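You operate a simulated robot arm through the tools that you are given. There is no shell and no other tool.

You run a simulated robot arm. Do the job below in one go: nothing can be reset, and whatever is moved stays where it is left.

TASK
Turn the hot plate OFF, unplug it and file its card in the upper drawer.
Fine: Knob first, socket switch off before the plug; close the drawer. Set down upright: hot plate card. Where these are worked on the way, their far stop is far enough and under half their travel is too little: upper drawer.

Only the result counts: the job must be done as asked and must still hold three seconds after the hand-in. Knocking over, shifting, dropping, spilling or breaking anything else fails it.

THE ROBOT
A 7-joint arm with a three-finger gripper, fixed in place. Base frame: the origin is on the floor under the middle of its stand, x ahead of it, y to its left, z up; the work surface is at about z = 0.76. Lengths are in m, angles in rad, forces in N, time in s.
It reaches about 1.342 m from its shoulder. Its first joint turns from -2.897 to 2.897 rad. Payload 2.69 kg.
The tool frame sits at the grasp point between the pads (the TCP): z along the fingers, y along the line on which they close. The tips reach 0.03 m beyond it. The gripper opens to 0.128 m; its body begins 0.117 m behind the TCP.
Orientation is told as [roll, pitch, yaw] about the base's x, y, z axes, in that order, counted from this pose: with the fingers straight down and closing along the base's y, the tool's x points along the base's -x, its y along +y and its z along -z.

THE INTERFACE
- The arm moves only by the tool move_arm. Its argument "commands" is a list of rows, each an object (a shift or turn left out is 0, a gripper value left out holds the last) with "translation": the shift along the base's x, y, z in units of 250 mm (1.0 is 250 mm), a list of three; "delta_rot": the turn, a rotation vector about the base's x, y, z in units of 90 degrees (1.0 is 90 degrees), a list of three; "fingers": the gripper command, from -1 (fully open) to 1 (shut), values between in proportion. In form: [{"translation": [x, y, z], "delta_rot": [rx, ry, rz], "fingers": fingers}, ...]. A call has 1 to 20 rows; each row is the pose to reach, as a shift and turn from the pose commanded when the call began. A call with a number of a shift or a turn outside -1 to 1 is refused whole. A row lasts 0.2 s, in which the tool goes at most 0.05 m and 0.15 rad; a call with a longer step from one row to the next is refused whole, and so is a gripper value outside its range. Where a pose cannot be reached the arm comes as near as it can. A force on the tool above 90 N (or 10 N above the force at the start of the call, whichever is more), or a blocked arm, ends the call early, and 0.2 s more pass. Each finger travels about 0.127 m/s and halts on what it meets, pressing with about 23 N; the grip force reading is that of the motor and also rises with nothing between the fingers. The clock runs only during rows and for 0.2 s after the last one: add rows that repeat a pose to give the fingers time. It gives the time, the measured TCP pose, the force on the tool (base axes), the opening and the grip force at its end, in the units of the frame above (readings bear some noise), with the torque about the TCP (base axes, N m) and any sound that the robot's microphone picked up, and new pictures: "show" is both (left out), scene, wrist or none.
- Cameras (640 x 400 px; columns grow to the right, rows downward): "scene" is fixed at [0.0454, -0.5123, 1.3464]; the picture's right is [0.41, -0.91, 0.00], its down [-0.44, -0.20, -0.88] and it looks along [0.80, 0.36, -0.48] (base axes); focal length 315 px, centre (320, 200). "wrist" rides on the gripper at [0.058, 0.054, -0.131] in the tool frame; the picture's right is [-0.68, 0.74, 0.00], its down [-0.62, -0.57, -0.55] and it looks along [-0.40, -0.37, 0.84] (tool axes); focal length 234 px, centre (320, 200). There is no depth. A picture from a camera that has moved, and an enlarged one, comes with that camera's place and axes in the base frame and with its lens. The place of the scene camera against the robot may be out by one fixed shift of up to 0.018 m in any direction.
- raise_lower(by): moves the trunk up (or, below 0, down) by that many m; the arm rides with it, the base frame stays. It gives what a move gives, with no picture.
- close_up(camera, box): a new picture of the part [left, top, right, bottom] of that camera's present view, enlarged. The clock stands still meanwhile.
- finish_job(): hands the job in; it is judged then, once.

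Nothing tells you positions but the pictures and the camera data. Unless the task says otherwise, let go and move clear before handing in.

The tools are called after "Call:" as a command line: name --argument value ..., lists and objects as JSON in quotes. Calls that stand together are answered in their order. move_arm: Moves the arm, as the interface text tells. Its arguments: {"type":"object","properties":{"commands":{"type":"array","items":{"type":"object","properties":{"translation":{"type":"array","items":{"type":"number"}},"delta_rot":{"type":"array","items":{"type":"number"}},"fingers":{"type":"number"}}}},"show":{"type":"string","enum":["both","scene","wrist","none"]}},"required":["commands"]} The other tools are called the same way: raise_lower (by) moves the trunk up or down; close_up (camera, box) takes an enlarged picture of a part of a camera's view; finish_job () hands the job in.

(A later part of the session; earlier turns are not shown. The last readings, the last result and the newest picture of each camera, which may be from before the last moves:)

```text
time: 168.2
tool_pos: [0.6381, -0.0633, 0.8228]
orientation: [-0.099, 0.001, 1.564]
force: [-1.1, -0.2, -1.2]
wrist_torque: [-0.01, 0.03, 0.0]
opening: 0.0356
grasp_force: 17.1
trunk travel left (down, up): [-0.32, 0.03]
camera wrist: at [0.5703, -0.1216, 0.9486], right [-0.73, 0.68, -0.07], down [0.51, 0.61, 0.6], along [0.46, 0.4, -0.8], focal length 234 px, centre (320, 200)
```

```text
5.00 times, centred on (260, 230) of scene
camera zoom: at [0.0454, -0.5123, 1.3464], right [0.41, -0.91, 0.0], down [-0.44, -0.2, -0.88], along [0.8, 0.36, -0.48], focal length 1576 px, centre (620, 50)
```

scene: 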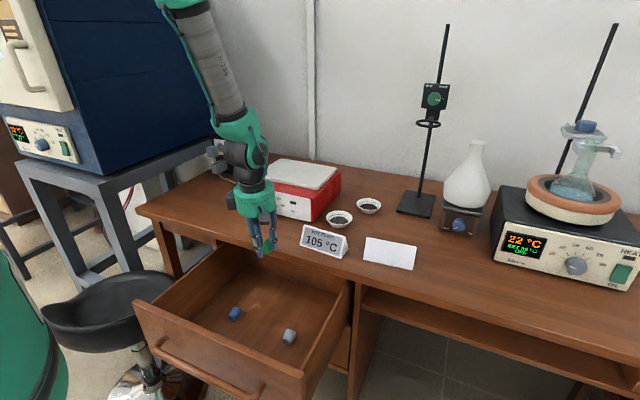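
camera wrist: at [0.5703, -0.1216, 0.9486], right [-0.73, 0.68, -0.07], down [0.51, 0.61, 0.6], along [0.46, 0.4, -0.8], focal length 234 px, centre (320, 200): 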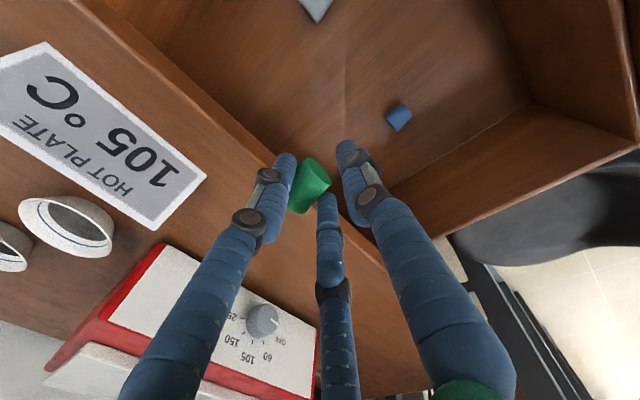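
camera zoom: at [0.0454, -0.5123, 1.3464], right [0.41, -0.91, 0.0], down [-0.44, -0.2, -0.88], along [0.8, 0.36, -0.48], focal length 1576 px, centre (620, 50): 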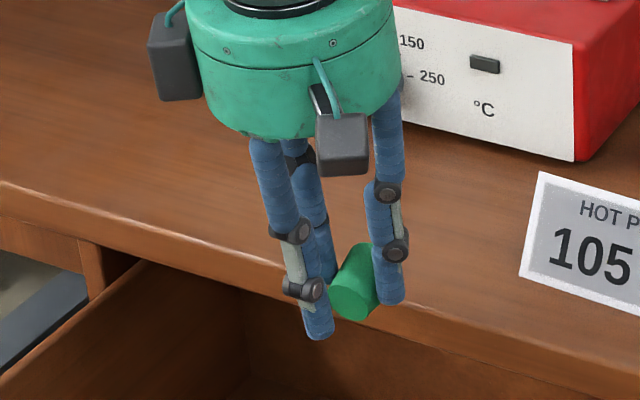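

Held well. I'll move so the wide end overhangs the desk's front edge, then press down in small steps to rotate it.

Call:
move_arm --commands '[{"translation": [0.04, 0, 0], "fingers": 0.8}, {"translation": [0.083, 0, 0], "fingers": 0.8}, {"translation": [0.083, 0, -0.04], "fingers": 0.8}, {"translation": [0.083, 0, -0.09], "fingers": 0.8}, {"translation": [0.083, 0, -0.1], "fingers": 0.8}]' --show "none"

Call:
close_up --camera "scene" --box '[210, 190, 310, 270]'

Call:
close_up --camera "wrist" --box '[220, 80, 420, 240]'

```text
time: 169.4
tool_pos: [0.658, -0.0613, 0.799]
orientation: [-0.105, 0.002, 1.565]
force: [-10.2, 4.7, 27.6]
wrist_torque: [0.18, -0.52, 0.16]
opening: 0.0354
grasp_force: 17.0
trunk travel left (down, up): [-0.32, 0.03]
```

```text
5.00 times, centred on (260, 230) of scene
camera zoom: at [0.0454, -0.5123, 1.3464], right [0.41, -0.91, 0.0], down [-0.44, -0.2, -0.88], along [0.8, 0.36, -0.48], focal length 1576 px, centre (620, 50)
```

zoom: 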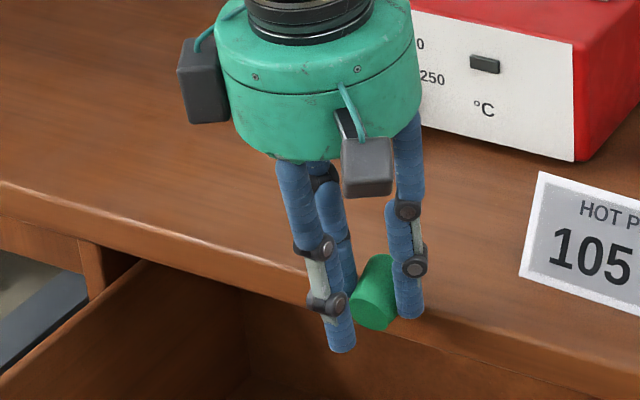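

```text
2.50 times, centred on (320, 160) of wrist
camera zoom: at [0.5903, -0.1203, 0.9239], right [-0.73, 0.68, -0.08], down [0.51, 0.61, 0.6], along [0.46, 0.4, -0.79], focal length 585 px, centre (320, 300)
```

zoom: 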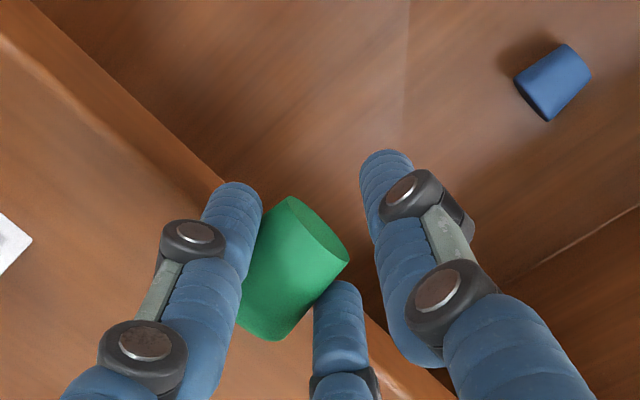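

Contact, but the strong squeeze stops it rotating. The grip force scales with the command, so I'll ease the grip to about 5 N and press again.

Call:
move_arm --commands '[{"translation": [0, 0, 0.012], "fingers": 0.8}, {"translation": [0, 0, 0.012], "fingers": 0.62}, {"translation": [0, 0, 0.012], "fingers": 0.56}, {"translation": [0, 0, 0.006], "fingers": 0.56}, {"translation": [0, 0, 0.0], "fingers": 0.56}, {"translation": [0, 0, -0.008], "fingers": 0.56}, {"translation": [0, 0, -0.016], "fingers": 0.56}]' --show "none"

Call:
close_up --camera "wrist" --box '[220, 80, 420, 240]'

Call:
close_up --camera "scene" --box '[230, 210, 300, 270]'

```text
time: 171.0
tool_pos: [0.6571, -0.0604, 0.793]
orientation: [-0.1, 0.003, 1.564]
force: [-6.4, -0.1, 10.8]
wrist_torque: [0.0, -0.17, 0.04]
opening: 0.0362
grasp_force: 6.0
trunk travel left (down, up): [-0.32, 0.03]
```

```text
2.50 times, centred on (320, 160) of wrist
camera zoom: at [0.5903, -0.1205, 0.9188], right [-0.73, 0.68, -0.07], down [0.51, 0.61, 0.6], along [0.46, 0.4, -0.8], focal length 585 px, centre (320, 300)
```

zoom: 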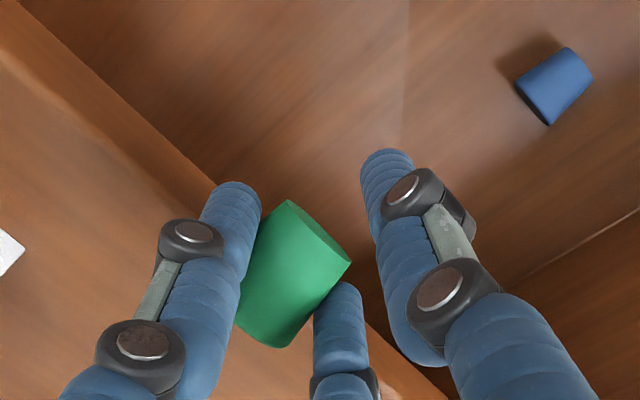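

```text
6.67 times, centred on (265, 240) of scene
camera zoom: at [0.0454, -0.5123, 1.3464], right [0.41, -0.91, 0.0], down [-0.44, -0.2, -0.88], along [0.8, 0.36, -0.48], focal length 2101 px, centre (687, -67)
```

zoom: 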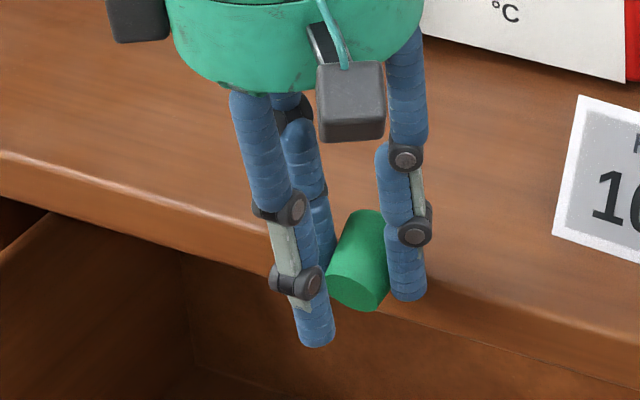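

It's rotating now. Continuing to press down gradually.

Call:
move_arm --commands '[{"translation": [0, 0, -0.008], "fingers": 0.56}, {"translation": [0, 0, -0.016], "fingers": 0.56}, {"translation": [0, 0, -0.024], "fingers": 0.56}, {"translation": [0, 0, -0.032], "fingers": 0.56}]' --show "none"

Call:
close_up --camera "wrist" --box '[220, 80, 420, 240]'

Call:
close_up --camera "scene" --box '[230, 210, 300, 270]'

```text
time: 172.0
tool_pos: [0.6588, -0.0639, 0.7864]
orientation: [-0.103, 0.003, 1.561]
force: [-4.3, 0.3, 9.6]
wrist_torque: [0.03, -0.2, 0.02]
opening: 0.0364
grasp_force: 5.7
trunk travel left (down, up): [-0.32, 0.03]
```

```text
2.50 times, centred on (320, 160) of wrist
camera zoom: at [0.5907, -0.1213, 0.911], right [-0.73, 0.68, -0.07], down [0.51, 0.61, 0.6], along [0.46, 0.4, -0.8], focal length 585 px, centre (320, 300)
```

zoom: 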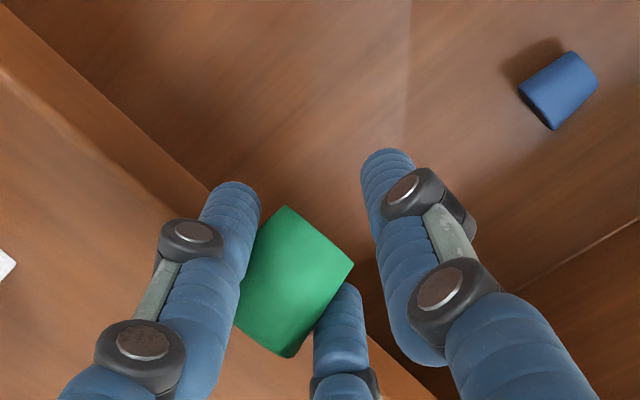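

```text
6.67 times, centred on (265, 240) of scene
camera zoom: at [0.0454, -0.5123, 1.3464], right [0.41, -0.91, 0.0], down [-0.44, -0.2, -0.88], along [0.8, 0.36, -0.48], focal length 2101 px, centre (687, -67)
```

zoom: 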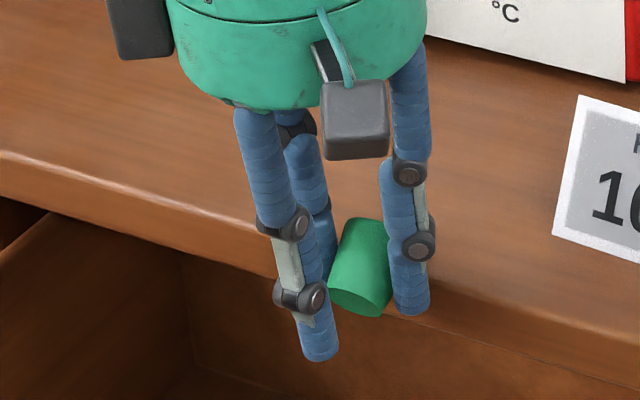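

Working: the narrow end is turning down. Continuing.

Call:
move_arm --commands '[{"translation": [0, 0, -0.008], "fingers": 0.56}, {"translation": [0, 0, -0.016], "fingers": 0.56}, {"translation": [0, 0, -0.024], "fingers": 0.56}, {"translation": [0, 0, -0.034], "fingers": 0.56}]' --show "none"

Call:
close_up --camera "wrist" --box '[220, 80, 420, 240]'

Call:
close_up --camera "scene" --box '[230, 210, 300, 270]'

```text
time: 173.0
tool_pos: [0.6557, -0.0615, 0.7779]
orientation: [-0.099, 0.0, 1.562]
force: [-4.0, -0.7, 8.7]
wrist_torque: [0.0, -0.22, -0.01]
opening: 0.0364
grasp_force: 6.4
trunk travel left (down, up): [-0.32, 0.03]
```

```text
2.50 times, centred on (320, 160) of wrist
camera zoom: at [0.5904, -0.1208, 0.9024], right [-0.73, 0.68, -0.07], down [0.51, 0.61, 0.6], along [0.46, 0.4, -0.8], focal length 585 px, centre (320, 300)
```

zoom: 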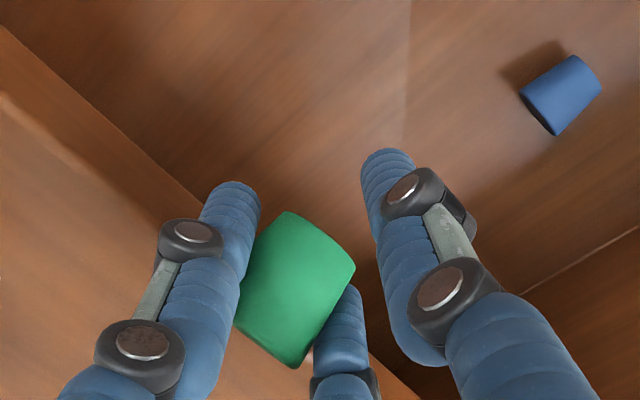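

```text
6.67 times, centred on (265, 240) of scene
camera zoom: at [0.0454, -0.5123, 1.3464], right [0.41, -0.91, 0.0], down [-0.44, -0.2, -0.88], along [0.8, 0.36, -0.48], focal length 2101 px, centre (687, -67)
```

zoom: 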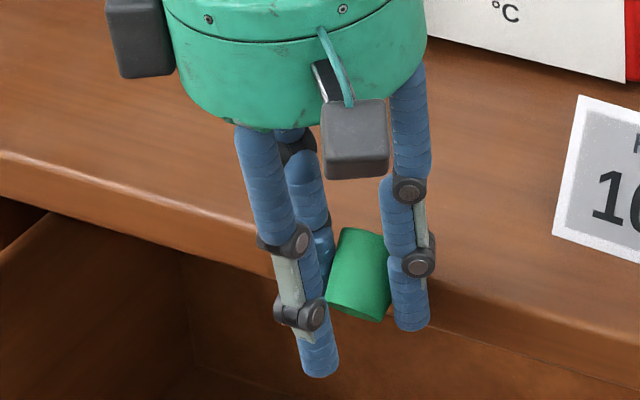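

About 70° rotated. A few more millimetres.

Call:
move_arm --commands '[{"translation": [0, 0, -0.008], "fingers": 0.56}, {"translation": [0, 0, -0.016], "fingers": 0.56}, {"translation": [0, 0, -0.026], "fingers": 0.56}, {"translation": [0, 0, -0.026], "fingers": 0.56}]' --show "none"

Call:
close_up --camera "scene" --box '[230, 210, 300, 270]'

```text
time: 174.0
tool_pos: [0.6573, -0.0616, 0.7713]
orientation: [-0.1, 0.002, 1.564]
force: [-5.7, -2.8, 8.6]
wrist_torque: [-0.01, -0.23, -0.06]
opening: 0.0368
grasp_force: 5.9
trunk travel left (down, up): [-0.32, 0.03]
```

```text
6.67 times, centred on (265, 240) of scene
camera zoom: at [0.0454, -0.5123, 1.3464], right [0.41, -0.91, 0.0], down [-0.44, -0.2, -0.88], along [0.8, 0.36, -0.48], focal length 2101 px, centre (687, -67)
```

zoom: 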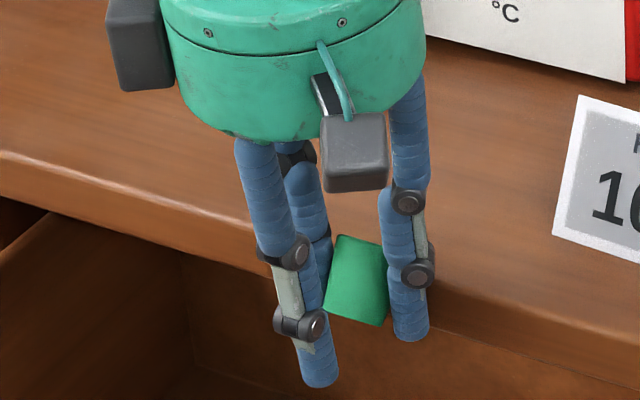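

Nearly upright in the grip. I'll back away from the desk edge and carry it down to its original spot in the drawer.

Call:
move_arm --commands '[{"translation": [-0.06, 0, 0.004], "fingers": 0.62}, {"translation": [-0.16, 0, 0.01], "fingers": 0.65}, {"translation": [-0.3, 0, 0.0], "fingers": 0.65}, {"translation": [-0.42, 0, -0.08], "fingers": 0.65}, {"translation": [-0.458, 0, -0.22], "fingers": 0.65}, {"translation": [-0.458, 0, -0.38], "fingers": 0.65}, {"translation": [-0.458, 0, -0.54], "fingers": 0.65}, {"translation": [-0.458, 0, -0.68], "fingers": 0.65}, {"translation": [-0.458, 0, -0.75], "fingers": 0.65}, {"translation": [-0.458, 0, -0.75], "fingers": 0.65}]' --show "wrist"

Call:
close_up --camera "scene" --box '[200, 260, 300, 340]'

Call:
close_up --camera "wrist" --box '[220, 80, 420, 240]'

```text
time: 176.2
tool_pos: [0.5431, -0.0618, 0.5827]
orientation: [-0.098, 0.002, 1.564]
force: [0.8, 0.5, 0.3]
wrist_torque: [-0.01, 0.01, 0.0]
opening: 0.0363
grasp_force: 10.2
trunk travel left (down, up): [-0.32, 0.03]
camera wrist: at [0.4748, -0.1212, 0.708], right [-0.73, 0.68, -0.07], down [0.51, 0.61, 0.6], along [0.46, 0.4, -0.8], focal length 234 px, centre (320, 200)
```

wrist: 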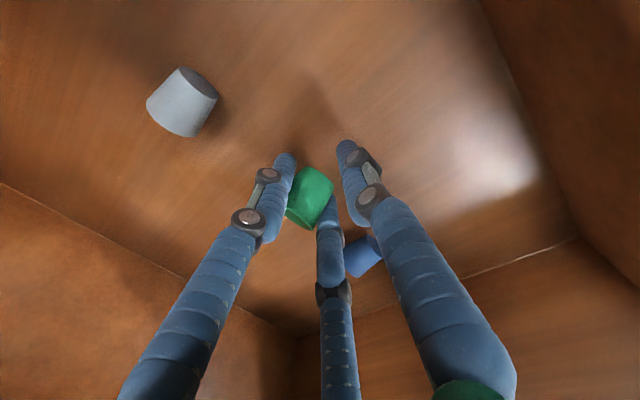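

```text
5.00 times, centred on (250, 300) of scene
camera zoom: at [0.0454, -0.5123, 1.3464], right [0.41, -0.91, 0.0], down [-0.44, -0.2, -0.88], along [0.8, 0.36, -0.48], focal length 1576 px, centre (670, -300)
```

zoom: 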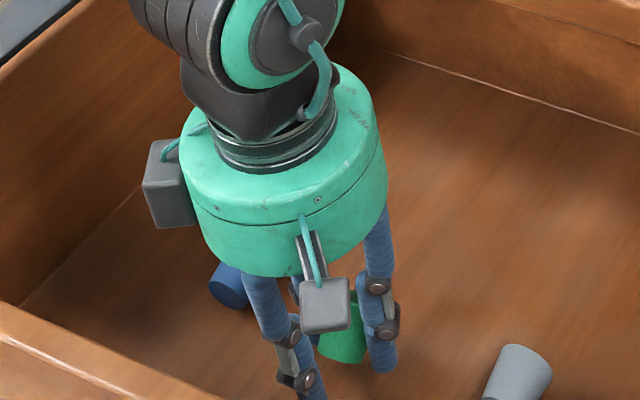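

```text
2.50 times, centred on (320, 160) of wrist
camera zoom: at [0.4748, -0.1212, 0.708], right [-0.73, 0.68, -0.07], down [0.51, 0.61, 0.6], along [0.46, 0.4, -0.8], focal length 585 px, centre (320, 300)
```

zoom: 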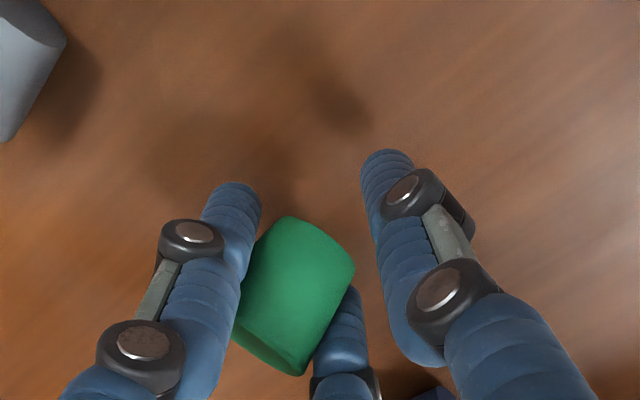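

Just above the floor. I'll ease the grip and press down gently so the base seats flat.

Call:
move_arm --commands '[{"translation": [0, 0, -0.02], "fingers": 0.58}, {"translation": [0, 0, -0.03], "fingers": 0.54}, {"translation": [0, 0, -0.038], "fingers": 0.54}, {"translation": [0, 0, -0.046], "fingers": 0.54}, {"translation": [0, 0, -0.052], "fingers": 0.54}, {"translation": [0, 0, -0.052], "fingers": 0.54}]' --show "none"

Call:
close_up --camera "wrist" --box '[220, 80, 420, 240]'

Call:
close_up --camera "scene" --box '[220, 290, 290, 340]'

```text
time: 177.6
tool_pos: [0.5435, -0.0606, 0.5695]
orientation: [-0.101, 0.002, 1.565]
force: [-0.4, 0.6, 0.5]
wrist_torque: [-0.01, -0.01, -0.03]
opening: 0.0367
grasp_force: 4.8
trunk travel left (down, up): [-0.32, 0.03]
```

```text
2.50 times, centred on (320, 160) of wrist
camera zoom: at [0.476, -0.1197, 0.6951], right [-0.73, 0.68, -0.07], down [0.51, 0.61, 0.6], along [0.46, 0.4, -0.8], focal length 585 px, centre (320, 300)
```

zoom: 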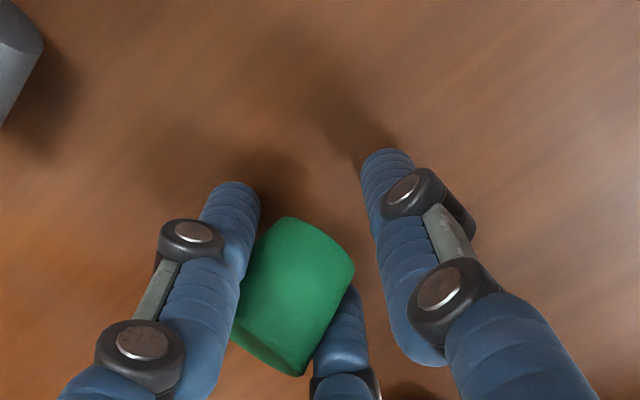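

```text
8.00 times, centred on (255, 315) of scene
camera zoom: at [0.0454, -0.5123, 1.3464], right [0.41, -0.91, 0.0], down [-0.44, -0.2, -0.88], along [0.8, 0.36, -0.48], focal length 2521 px, centre (840, -720)
```

zoom: 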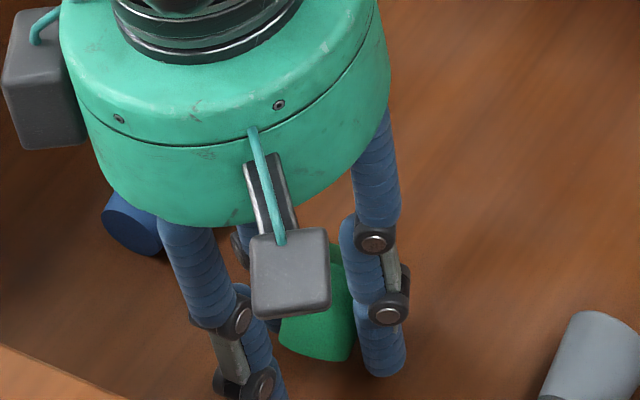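

Call:
move_arm --commands '[{"translation": [0, 0, -0.006], "fingers": 0.54}, {"translation": [0, 0, -0.012], "fingers": 0.54}, {"translation": [0, 0, -0.012], "fingers": 0.54}]' --show "none"

Call:
move_arm --commands '[{"translation": [0, 0, -0.006], "fingers": 0.54}, {"translation": [0, 0, -0.012], "fingers": 0.54}, {"translation": [0, 0, -0.012], "fingers": 0.54}]' --show "none"

Call:
close_up --camera "wrist" --box '[220, 80, 420, 240]'

```text
time: 178.4
tool_pos: [0.5424, -0.0618, 0.5668]
orientation: [-0.099, 0.002, 1.563]
force: [0.4, -0.3, 0.4]
wrist_torque: [-0.01, 0.0, 0.02]
opening: 0.0366
grasp_force: 5.1
trunk travel left (down, up): [-0.32, 0.03]
```

```text
time: 179.2
tool_pos: [0.5433, -0.0626, 0.5637]
orientation: [-0.099, 0.003, 1.564]
force: [-1.3, 1.4, 4.4]
wrist_torque: [0.05, 0.18, -0.03]
opening: 0.0363
grasp_force: 5.0
trunk travel left (down, up): [-0.32, 0.03]
```

```text
2.50 times, centred on (320, 160) of wrist
camera zoom: at [0.4769, -0.1203, 0.6892], right [-0.73, 0.68, -0.07], down [0.51, 0.61, 0.6], along [0.46, 0.4, -0.8], focal length 585 px, centre (320, 300)
```

zoom: 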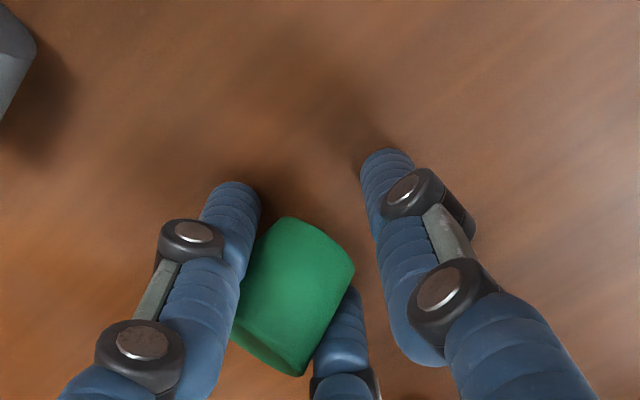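

The rear finger touches the floor first. I'll lift 4 mm and tilt the hand 10° more forward, which brings the stopper closer to upright, then release gently.

Call:
move_arm --commands '[{"translation": [-0.008, 0, 0.01], "delta_rot": [0, -0.055, 0], "fingers": 0.56}, {"translation": [-0.015, 0, 0.018], "delta_rot": [0, -0.111, 0], "fingers": 0.56}, {"translation": [-0.015, 0, 0.016], "delta_rot": [0, -0.111, 0], "fingers": 0.56}]' --show "none"

Call:
close_up --camera "wrist" --box '[240, 100, 380, 220]'

Call:
close_up --camera "scene" --box '[220, 290, 290, 340]'

```text
time: 180.0
tool_pos: [0.5426, -0.0743, 0.5655]
orientation: [-0.207, 0.05, 1.557]
force: [1.0, 0.3, 0.2]
wrist_torque: [-0.02, 0.02, 0.04]
opening: 0.0379
grasp_force: 6.1
out of reach, approached as far as the arm can: row 1, 2, 3
trunk travel left (down, up): [-0.32, 0.03]
```

```text
3.33 times, centred on (310, 160) of wrist
camera zoom: at [0.4624, -0.1277, 0.6851], right [-0.71, 0.68, -0.18], down [0.45, 0.64, 0.62], along [0.54, 0.36, -0.76], focal length 781 px, centre (353, 333)
```

zoom: 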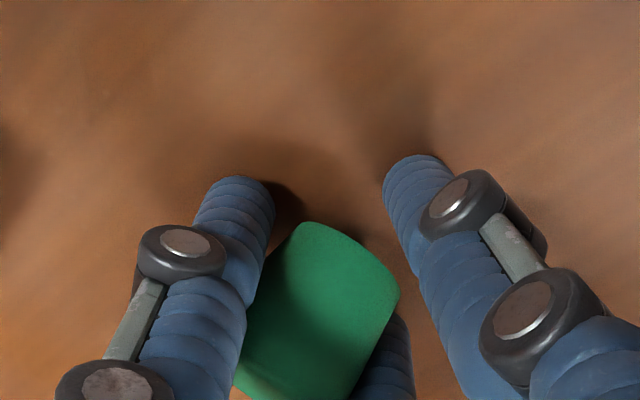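

```text
8.00 times, centred on (255, 315) of scene
camera zoom: at [0.0454, -0.5123, 1.3464], right [0.41, -0.91, 0.0], down [-0.44, -0.2, -0.88], along [0.8, 0.36, -0.48], focal length 2521 px, centre (840, -720)
```

zoom: 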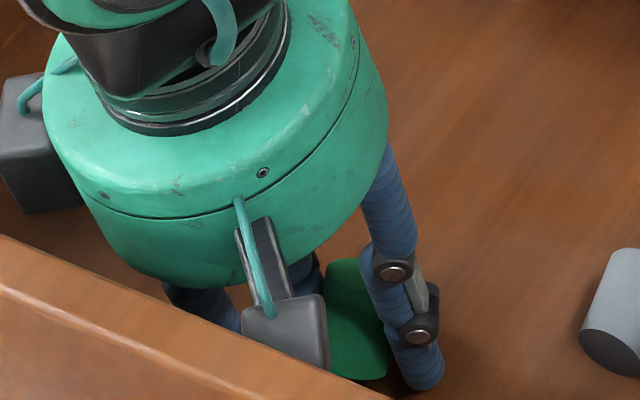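

The arm reached a limit, but the stopper is close to upright. I'll release gently and look.

Call:
move_arm --commands '[{"fingers": 0.5}, {"fingers": 0.44}, {"fingers": 0.38}, {"fingers": 0.3}, {"fingers": 0.2}, {"fingers": 0.1}]' --show "none"

Call:
close_up --camera "wrist" --box '[240, 100, 380, 220]'

Call:
close_up --camera "scene" --box '[220, 290, 290, 340]'

```text
time: 181.4
tool_pos: [0.5431, -0.0742, 0.5658]
orientation: [-0.204, 0.046, 1.554]
force: [0.5, -0.5, 0.9]
wrist_torque: [0.02, 0.0, 0.01]
opening: 0.0596
grasp_force: 0.0
trunk travel left (down, up): [-0.32, 0.03]
```

```text
3.33 times, centred on (310, 160) of wrist
camera zoom: at [0.4622, -0.1275, 0.6852], right [-0.71, 0.68, -0.18], down [0.45, 0.64, 0.62], along [0.54, 0.36, -0.76], focal length 781 px, centre (353, 333)
```

zoom: 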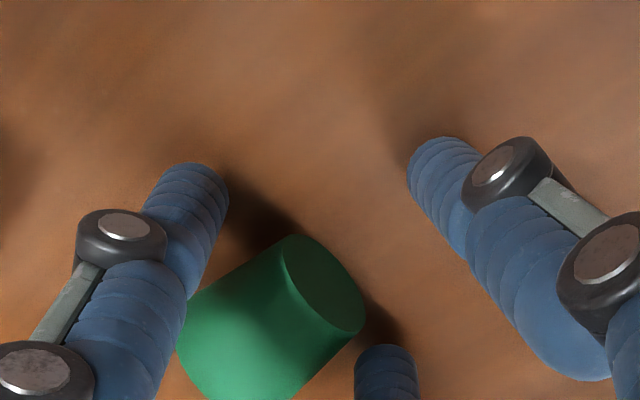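

```text
8.00 times, centred on (255, 315) of scene
camera zoom: at [0.0454, -0.5123, 1.3464], right [0.41, -0.91, 0.0], down [-0.44, -0.2, -0.88], along [0.8, 0.36, -0.48], focal length 2521 px, centre (840, -720)
```

zoom: 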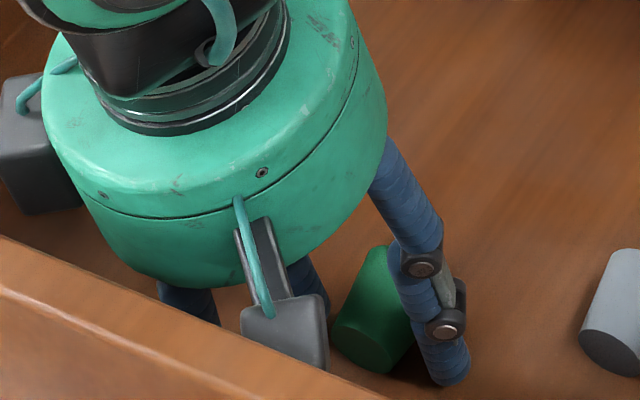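

It rolled back onto its side, so the in-hand rotation wasn't enough. The fix is to do the desk-edge turn with the hand tilted backward, which gives about 25° more relative to the hand. I'll lift off and re-measure.

Call:
move_arm --commands '[{"translation": [0, 0.01, 0.08], "fingers": 0.0}, {"translation": [0.0, 0.03, 0.2], "delta_rot": [0.02, 0.05, 0], "fingers": 0.0}, {"translation": [0.0, 0.05, 0.32], "delta_rot": [0.033, 0.11, 0], "fingers": 0.0}, {"translation": [0.0, 0.05, 0.42], "delta_rot": [0.033, 0.13, 0], "fingers": 0.0}, {"translation": [0.0, 0.05, 0.42], "delta_rot": [0.033, 0.13, 0], "fingers": 0.0}]' --show "wrist"

Call:
close_up --camera "wrist" --box '[180, 40, 460, 240]'

Call:
close_up --camera "scene" --box '[200, 270, 310, 350]'

```text
time: 182.6
tool_pos: [0.5406, -0.0619, 0.6712]
orientation: [0.001, -0.003, 1.559]
force: [-0.2, -0.1, -0.2]
wrist_torque: [-0.04, 0.0, -0.03]
opening: 0.0642
grasp_force: 0.1
trunk travel left (down, up): [-0.32, 0.03]
camera wrist: at [0.4866, -0.1211, 0.8009], right [-0.73, 0.68, 0.0], down [0.57, 0.61, 0.55], along [0.38, 0.4, -0.83], focal length 234 px, centre (320, 200)
```

wrist: 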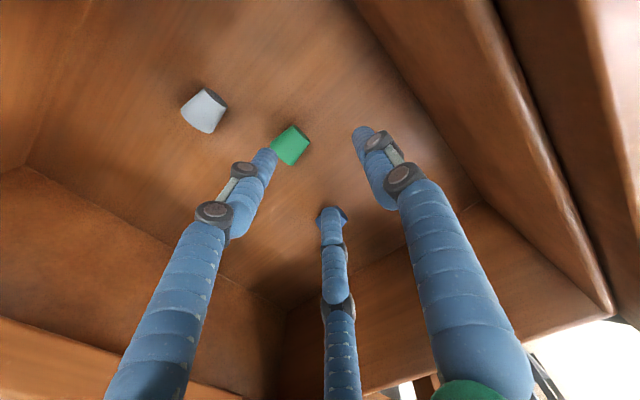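

```text
2.00 times, centred on (320, 140) of wrist
camera zoom: at [0.4866, -0.1211, 0.8009], right [-0.73, 0.68, 0.0], down [0.57, 0.61, 0.55], along [0.38, 0.4, -0.83], focal length 468 px, centre (320, 320)
```

zoom: 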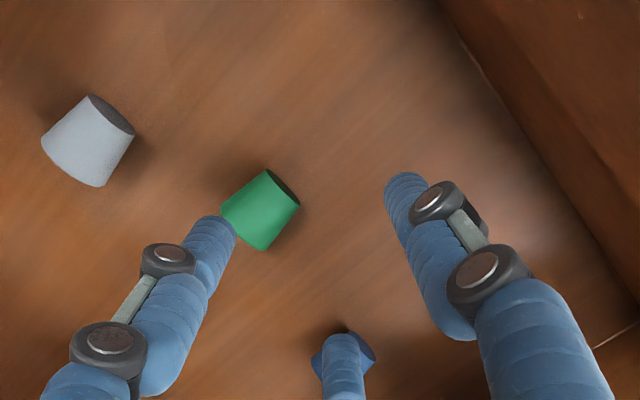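

```text
5.00 times, centred on (255, 310) of scene
camera zoom: at [0.0454, -0.5123, 1.3464], right [0.41, -0.91, 0.0], down [-0.44, -0.2, -0.88], along [0.8, 0.36, -0.48], focal length 1576 px, centre (645, -350)
```

zoom: 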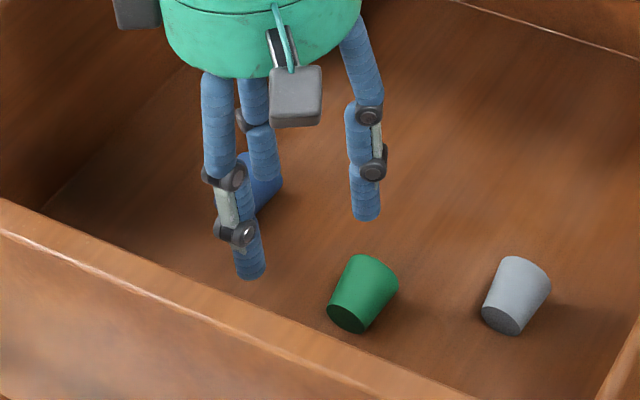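

Green lies from (0.557, -0.076) to (0.592, -0.074). I'll pick it with a 10° backward tilt and lower on the fingers for a better hold.

Call:
move_arm --commands '[{"translation": [0.03, -0.03, 0], "delta_rot": [0, 0.055, 0.02]}, {"translation": [0.066, -0.054, -0.06], "delta_rot": [0, 0.111, 0.045]}, {"translation": [0.066, -0.054, -0.18], "delta_rot": [0, 0.111, 0.045]}, {"translation": [0.066, -0.054, -0.3], "delta_rot": [0, 0.111, 0.045]}, {"translation": [0.066, -0.054, -0.38], "delta_rot": [0, 0.111, 0.045]}, {"translation": [0.066, -0.054, -0.422], "delta_rot": [0, 0.111, 0.045]}, {"translation": [0.066, -0.054, -0.422], "delta_rot": [0, 0.111, 0.045]}]' --show "none"

Call:
close_up --camera "wrist" --box '[220, 80, 420, 240]'

```text
time: 184.2
tool_pos: [0.5561, -0.0759, 0.5653]
orientation: [0.173, -0.008, 1.629]
force: [-0.7, -0.7, 1.5]
wrist_torque: [-0.07, -0.06, -0.07]
opening: 0.064
grasp_force: 0.0
trunk travel left (down, up): [-0.32, 0.03]
```

```text
2.50 times, centred on (320, 160) of wrist
camera zoom: at [0.531, -0.1388, 0.7027], right [-0.76, 0.63, 0.13], down [0.61, 0.65, 0.45], along [0.2, 0.42, -0.88], focal length 585 px, centre (320, 300)
```

zoom: 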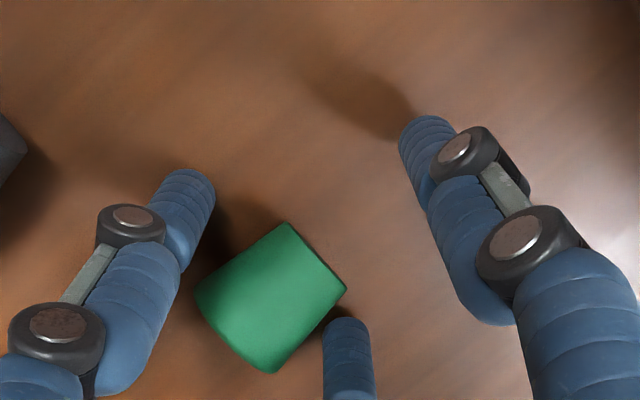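

Call:
move_arm --commands '[{"translation": [0.01, 0, 0.004], "fingers": 0.0}, {"translation": [0.01, 0, 0.004], "fingers": 0.15}, {"translation": [0.01, 0, 0.004], "fingers": 0.3}, {"translation": [0.01, 0, 0.004], "fingers": 0.42}, {"translation": [0.01, 0, 0.004], "fingers": 0.54}, {"translation": [0.01, 0, 0.004], "fingers": 0.65}, {"translation": [0.01, 0, 0.004], "fingers": 0.7}]' --show "none"

Call:
close_up --camera "wrist" --box '[220, 80, 420, 240]'

```text
time: 185.8
tool_pos: [0.5612, -0.0762, 0.5652]
orientation: [0.172, -0.006, 1.63]
force: [-0.4, 0.4, -1.3]
wrist_torque: [-0.02, 0.0, 0.06]
opening: 0.0355
grasp_force: 12.1
trunk travel left (down, up): [-0.32, 0.03]
```

```text
2.50 times, centred on (320, 160) of wrist
camera zoom: at [0.5337, -0.1385, 0.7037], right [-0.76, 0.63, 0.13], down [0.61, 0.65, 0.45], along [0.2, 0.42, -0.88], focal length 585 px, centre (320, 300)
```

zoom: 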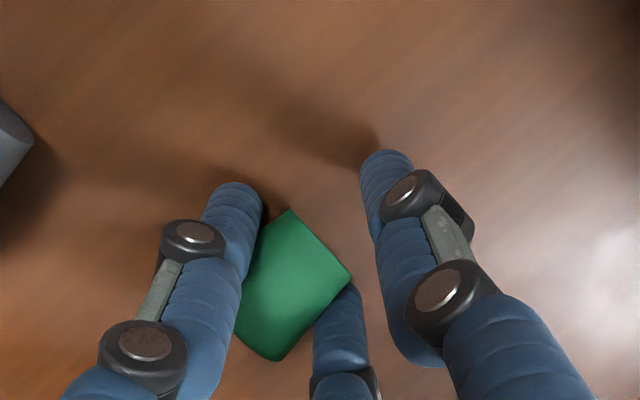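

Good grip at about 11 mm from the narrow end. I'll lift and bring it to the desk edge with the hand tilted back 22°.

Call:
move_arm --commands '[{"translation": [0, 0, 0.1], "fingers": 0.75}, {"translation": [0.0, 0, 0.25], "fingers": 0.75}, {"translation": [0.02, 0, 0.42], "fingers": 0.75}, {"translation": [0.05, 0, 0.6], "delta_rot": [0, 0.02, 0], "fingers": 0.75}, {"translation": [0.1, 0.02, 0.78], "delta_rot": [0, 0.05, -0.01], "fingers": 0.75}, {"translation": [0.17, 0.03, 0.92], "delta_rot": [0, 0.09, -0.02], "fingers": 0.75}, {"translation": [0.25, 0.04, 1.0], "delta_rot": [0, 0.133, -0.038], "fingers": 0.75}, {"translation": [0.32, 0.05, 1.0], "delta_rot": [0, 0.133, -0.038], "fingers": 0.75}, {"translation": [0.32, 0.05, 1.0], "delta_rot": [0, 0.133, -0.038], "fingers": 0.75}]' --show "none"

Call:
close_up --camera "scene" --box '[220, 190, 310, 270]'

Call:
close_up --camera "wrist" --box '[200, 60, 440, 240]'

```text
time: 187.8
tool_pos: [0.643, -0.0629, 0.8151]
orientation: [0.382, -0.013, 1.567]
force: [0.4, 0.1, 0.0]
wrist_torque: [-0.01, 0.04, 0.0]
opening: 0.0356
grasp_force: 14.4
trunk travel left (down, up): [-0.32, 0.03]
```

```text
5.00 times, centred on (265, 230) of scene
camera zoom: at [0.0454, -0.5123, 1.3464], right [0.41, -0.91, 0.0], down [-0.44, -0.2, -0.88], along [0.8, 0.36, -0.48], focal length 1576 px, centre (595, 50)
```

zoom: 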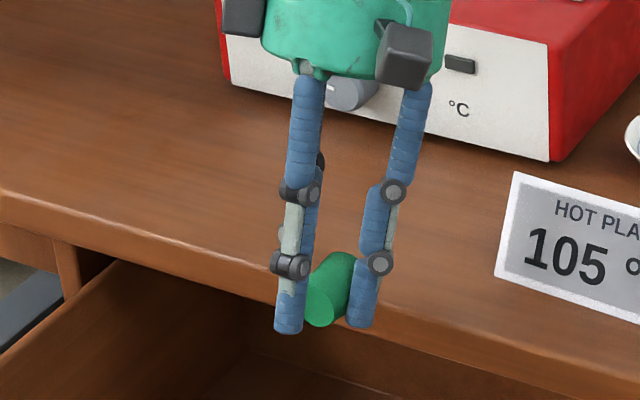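

```text
2.22 times, centred on (320, 150) of wrist
camera zoom: at [0.6409, -0.1243, 0.9564], right [-0.68, 0.68, 0.28], down [0.73, 0.61, 0.31], along [0.03, 0.42, -0.91], focal length 520 px, centre (320, 311)
```

zoom: 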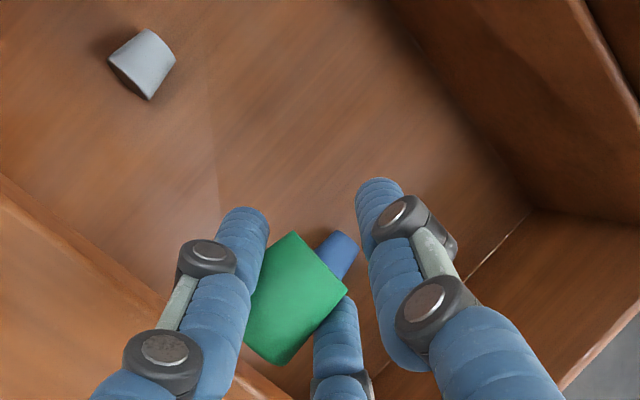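

Aligned. I'll overhang the wide end and press down with a light grip.

Call:
move_arm --commands '[{"translation": [0.05, 0, 0], "fingers": 0.7}, {"translation": [0.092, 0, 0], "fingers": 0.62}, {"translation": [0.092, 0, -0.03], "fingers": 0.57}, {"translation": [0.092, 0, -0.05], "fingers": 0.57}, {"translation": [0.092, 0, -0.06], "fingers": 0.57}, {"translation": [0.092, 0, -0.07], "fingers": 0.57}, {"translation": [0.092, 0, -0.08], "fingers": 0.57}, {"translation": [0.092, 0, -0.09], "fingers": 0.57}, {"translation": [0.092, 0, -0.1], "fingers": 0.57}]' --show "none"

Call:
close_up --camera "scene" --box '[230, 210, 300, 270]'

```text
time: 189.8
tool_pos: [0.6645, -0.0625, 0.7895]
orientation: [0.382, -0.015, 1.568]
force: [-6.1, 0.4, 2.9]
wrist_torque: [0.08, 0.09, 0.1]
opening: 0.0355
grasp_force: 6.1
trunk travel left (down, up): [-0.32, 0.03]
```

```text
6.67 times, centred on (265, 240) of scene
camera zoom: at [0.0454, -0.5123, 1.3464], right [0.41, -0.91, 0.0], down [-0.44, -0.2, -0.88], along [0.8, 0.36, -0.48], focal length 2101 px, centre (687, -67)
```

zoom: 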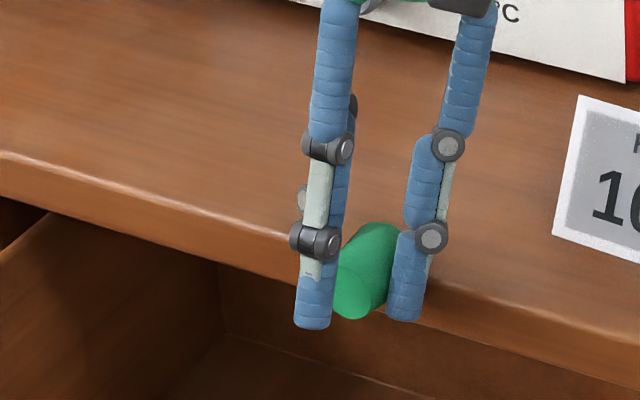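

The wide rim slipped in front of the edge because it was angled down. I'll do this in two stages: first with the hand vertical, then tilted back. Raising and straightening.

Call:
move_arm --commands '[{"translation": [-0.02, 0, 0.04], "fingers": 0.62}, {"translation": [-0.03, 0, 0.1], "delta_rot": [0, -0.08, 0], "fingers": 0.7}, {"translation": [-0.03, 0, 0.14], "delta_rot": [0, -0.16, 0], "fingers": 0.7}, {"translation": [-0.03, 0, 0.14], "delta_rot": [0, -0.243, 0], "fingers": 0.7}, {"translation": [-0.02, 0, 0.1], "delta_rot": [0, -0.243, 0], "fingers": 0.62}, {"translation": [-0.02, 0, 0.04], "delta_rot": [0, -0.243, 0], "fingers": 0.58}, {"translation": [-0.02, 0, 0.01], "delta_rot": [0, -0.243, 0], "fingers": 0.57}]' --show "none"

Call:
close_up --camera "scene" --box '[230, 210, 300, 270]'

```text
time: 191.4
tool_pos: [0.6592, -0.0634, 0.7936]
orientation: [0.001, -0.015, 1.573]
force: [0.1, -0.1, -1.5]
wrist_torque: [-0.02, 0.03, 0.01]
opening: 0.036
grasp_force: 6.2
trunk travel left (down, up): [-0.32, 0.03]
```

```text
6.67 times, centred on (265, 240) of scene
camera zoom: at [0.0454, -0.5123, 1.3464], right [0.41, -0.91, 0.0], down [-0.44, -0.2, -0.88], along [0.8, 0.36, -0.48], focal length 2101 px, centre (687, -67)
```

zoom: 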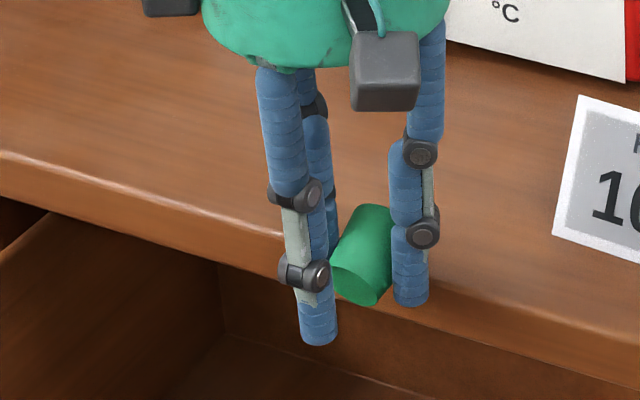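

Call:
move_arm --commands '[{"translation": [0, 0, -0.01], "fingers": 0.57}, {"translation": [0, 0, -0.02], "fingers": 0.57}, {"translation": [0, 0, -0.03], "fingers": 0.57}, {"translation": [0, 0, -0.04], "fingers": 0.57}, {"translation": [0, 0, -0.05], "fingers": 0.57}, {"translation": [0, 0, -0.06], "fingers": 0.57}, {"translation": [0, 0, -0.07], "fingers": 0.57}, {"translation": [0, 0, -0.08], "fingers": 0.57}]' --show "none"

Call:
close_up --camera "scene" --box '[230, 210, 300, 270]'

Call:
close_up --camera "wrist" --box '[220, 80, 420, 240]'

```text
time: 193.2
tool_pos: [0.6592, -0.0629, 0.7737]
orientation: [-0.002, -0.015, 1.572]
force: [-7.1, -1.5, 12.7]
wrist_torque: [-0.01, -0.26, -0.05]
opening: 0.0361
grasp_force: 6.3
trunk travel left (down, up): [-0.32, 0.03]
```

```text
6.67 times, centred on (265, 240) of scene
camera zoom: at [0.0454, -0.5123, 1.3464], right [0.41, -0.91, 0.0], down [-0.44, -0.2, -0.88], along [0.8, 0.36, -0.48], focal length 2101 px, centre (687, -67)
```

zoom: 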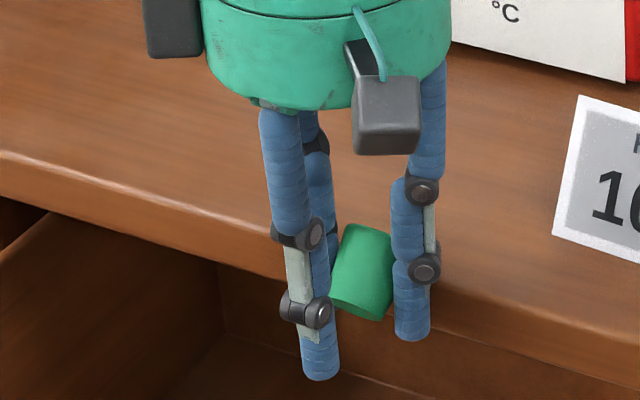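

```text
2.50 times, centred on (320, 160) of wrist
camera zoom: at [0.6053, -0.1243, 0.9039], right [-0.74, 0.68, 0.01], down [0.56, 0.61, 0.56], along [0.37, 0.42, -0.83], focal length 585 px, centre (320, 300)
```

zoom: 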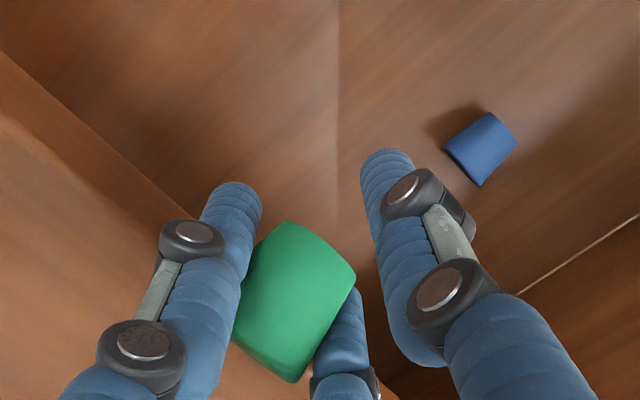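

Stage 1 done, at about 55°. Stage 2: with the desk edge holding the stopper, I'll tilt the hand back 22° about the pinch point, then press a little more.

Call:
move_arm --commands '[{"translation": [0.006, 0, 0.002], "delta_rot": [0, 0.05, 0], "fingers": 0.56}, {"translation": [0.013, 0, 0.005], "delta_rot": [0, 0.1, 0], "fingers": 0.56}, {"translation": [0.02, 0, 0.008], "delta_rot": [0, 0.15, 0], "fingers": 0.56}, {"translation": [0.025, 0, 0.011], "delta_rot": [0, 0.2, 0], "fingers": 0.56}, {"translation": [0.03, 0, 0.014], "delta_rot": [0, 0.244, 0], "fingers": 0.56}, {"translation": [0.03, 0, 0.006], "delta_rot": [0, 0.244, 0], "fingers": 0.56}, {"translation": [0.03, 0, -0.004], "delta_rot": [0, 0.244, 0], "fingers": 0.56}, {"translation": [0.03, 0, -0.012], "delta_rot": [0, 0.244, 0], "fingers": 0.56}]' --show "none"

Call:
close_up --camera "scene" --box '[230, 210, 300, 270]'

Call:
close_up --camera "wrist" --box '[220, 80, 420, 240]'

```text
time: 195.0
tool_pos: [0.6675, -0.0625, 0.7717]
orientation: [0.384, -0.013, 1.568]
force: [2.6, 1.9, 3.0]
wrist_torque: [0.03, -0.07, 0.01]
opening: 0.0372
grasp_force: 5.0
trunk travel left (down, up): [-0.32, 0.03]
```

```text
6.67 times, centred on (265, 240) of scene
camera zoom: at [0.0454, -0.5123, 1.3464], right [0.41, -0.91, 0.0], down [-0.44, -0.2, -0.88], along [0.8, 0.36, -0.48], focal length 2101 px, centre (687, -67)
```

zoom: 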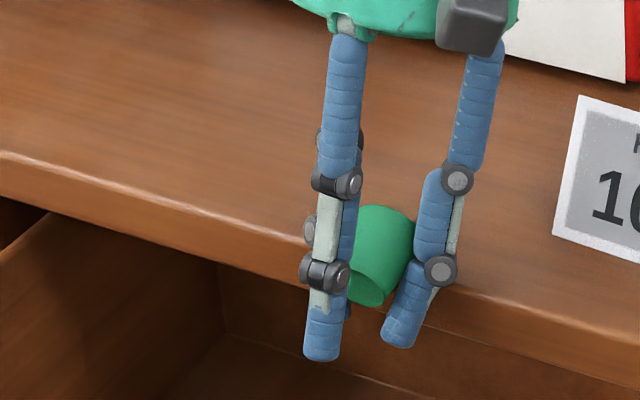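

```text
2.50 times, centred on (320, 160) of wrist
camera zoom: at [0.6662, -0.1246, 0.9113], right [-0.68, 0.68, 0.28], down [0.73, 0.61, 0.31], along [0.03, 0.42, -0.91], focal length 585 px, centre (320, 300)
```

zoom: 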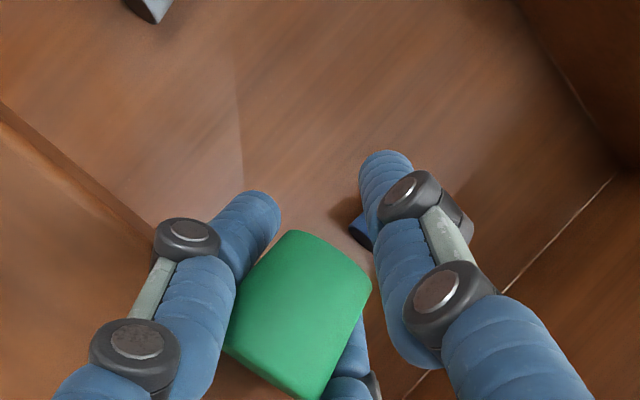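

The stopper slid up along the fingers. I'll lift away, straighten the hand and look at how it sits now.

Call:
move_arm --commands '[{"translation": [-0.02, 0, 0.03], "fingers": 0.62}, {"translation": [-0.06, 0, 0.1], "delta_rot": [0, -0.05, 0], "fingers": 0.7}, {"translation": [-0.1, 0, 0.18], "delta_rot": [0, -0.13, 0], "fingers": 0.7}, {"translation": [-0.12, 0, 0.24], "delta_rot": [0, -0.2, 0], "fingers": 0.7}, {"translation": [-0.12, 0, 0.28], "delta_rot": [0, -0.244, 0], "fingers": 0.7}, {"translation": [-0.12, 0, 0.28], "delta_rot": [0, -0.244, 0], "fingers": 0.7}]' --show "none"

Call:
close_up --camera "scene" --box '[220, 190, 300, 260]'

Call:
close_up --camera "wrist" --box '[220, 80, 420, 240]'

```text
time: 196.4
tool_pos: [0.6346, -0.0637, 0.8413]
orientation: [0.0, -0.013, 1.573]
force: [-0.5, -0.1, -0.4]
wrist_torque: [0.01, 0.02, -0.02]
opening: 0.0363
grasp_force: 10.9
trunk travel left (down, up): [-0.32, 0.03]
```

```text
5.71 times, centred on (260, 225) of scene
camera zoom: at [0.0454, -0.5123, 1.3464], right [0.41, -0.91, 0.0], down [-0.44, -0.2, -0.88], along [0.8, 0.36, -0.48], focal length 1801 px, centre (663, 57)
```

zoom: 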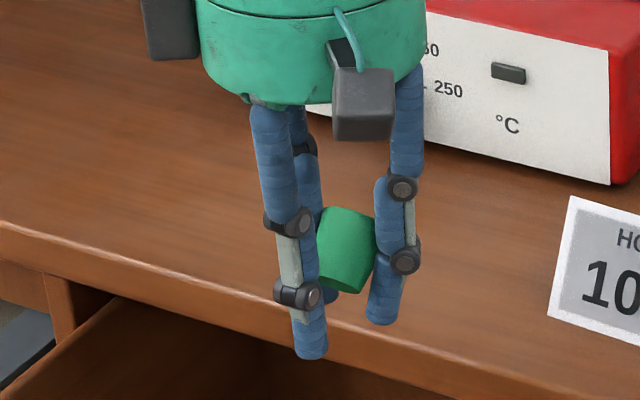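

```text
2.50 times, centred on (320, 160) of wrist
camera zoom: at [0.5819, -0.1241, 0.9708], right [-0.74, 0.68, 0.01], down [0.56, 0.61, 0.56], along [0.37, 0.42, -0.83], focal length 585 px, centre (320, 300)
```

zoom: 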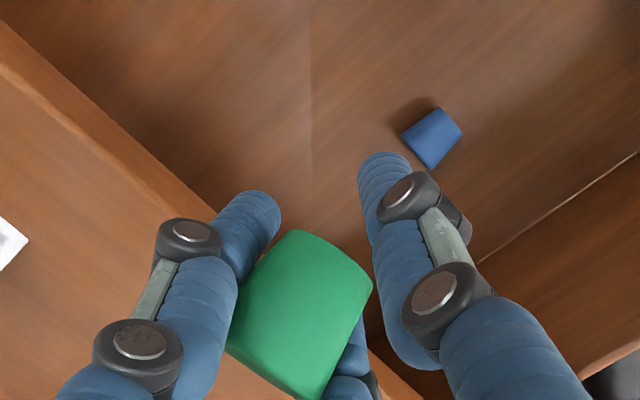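

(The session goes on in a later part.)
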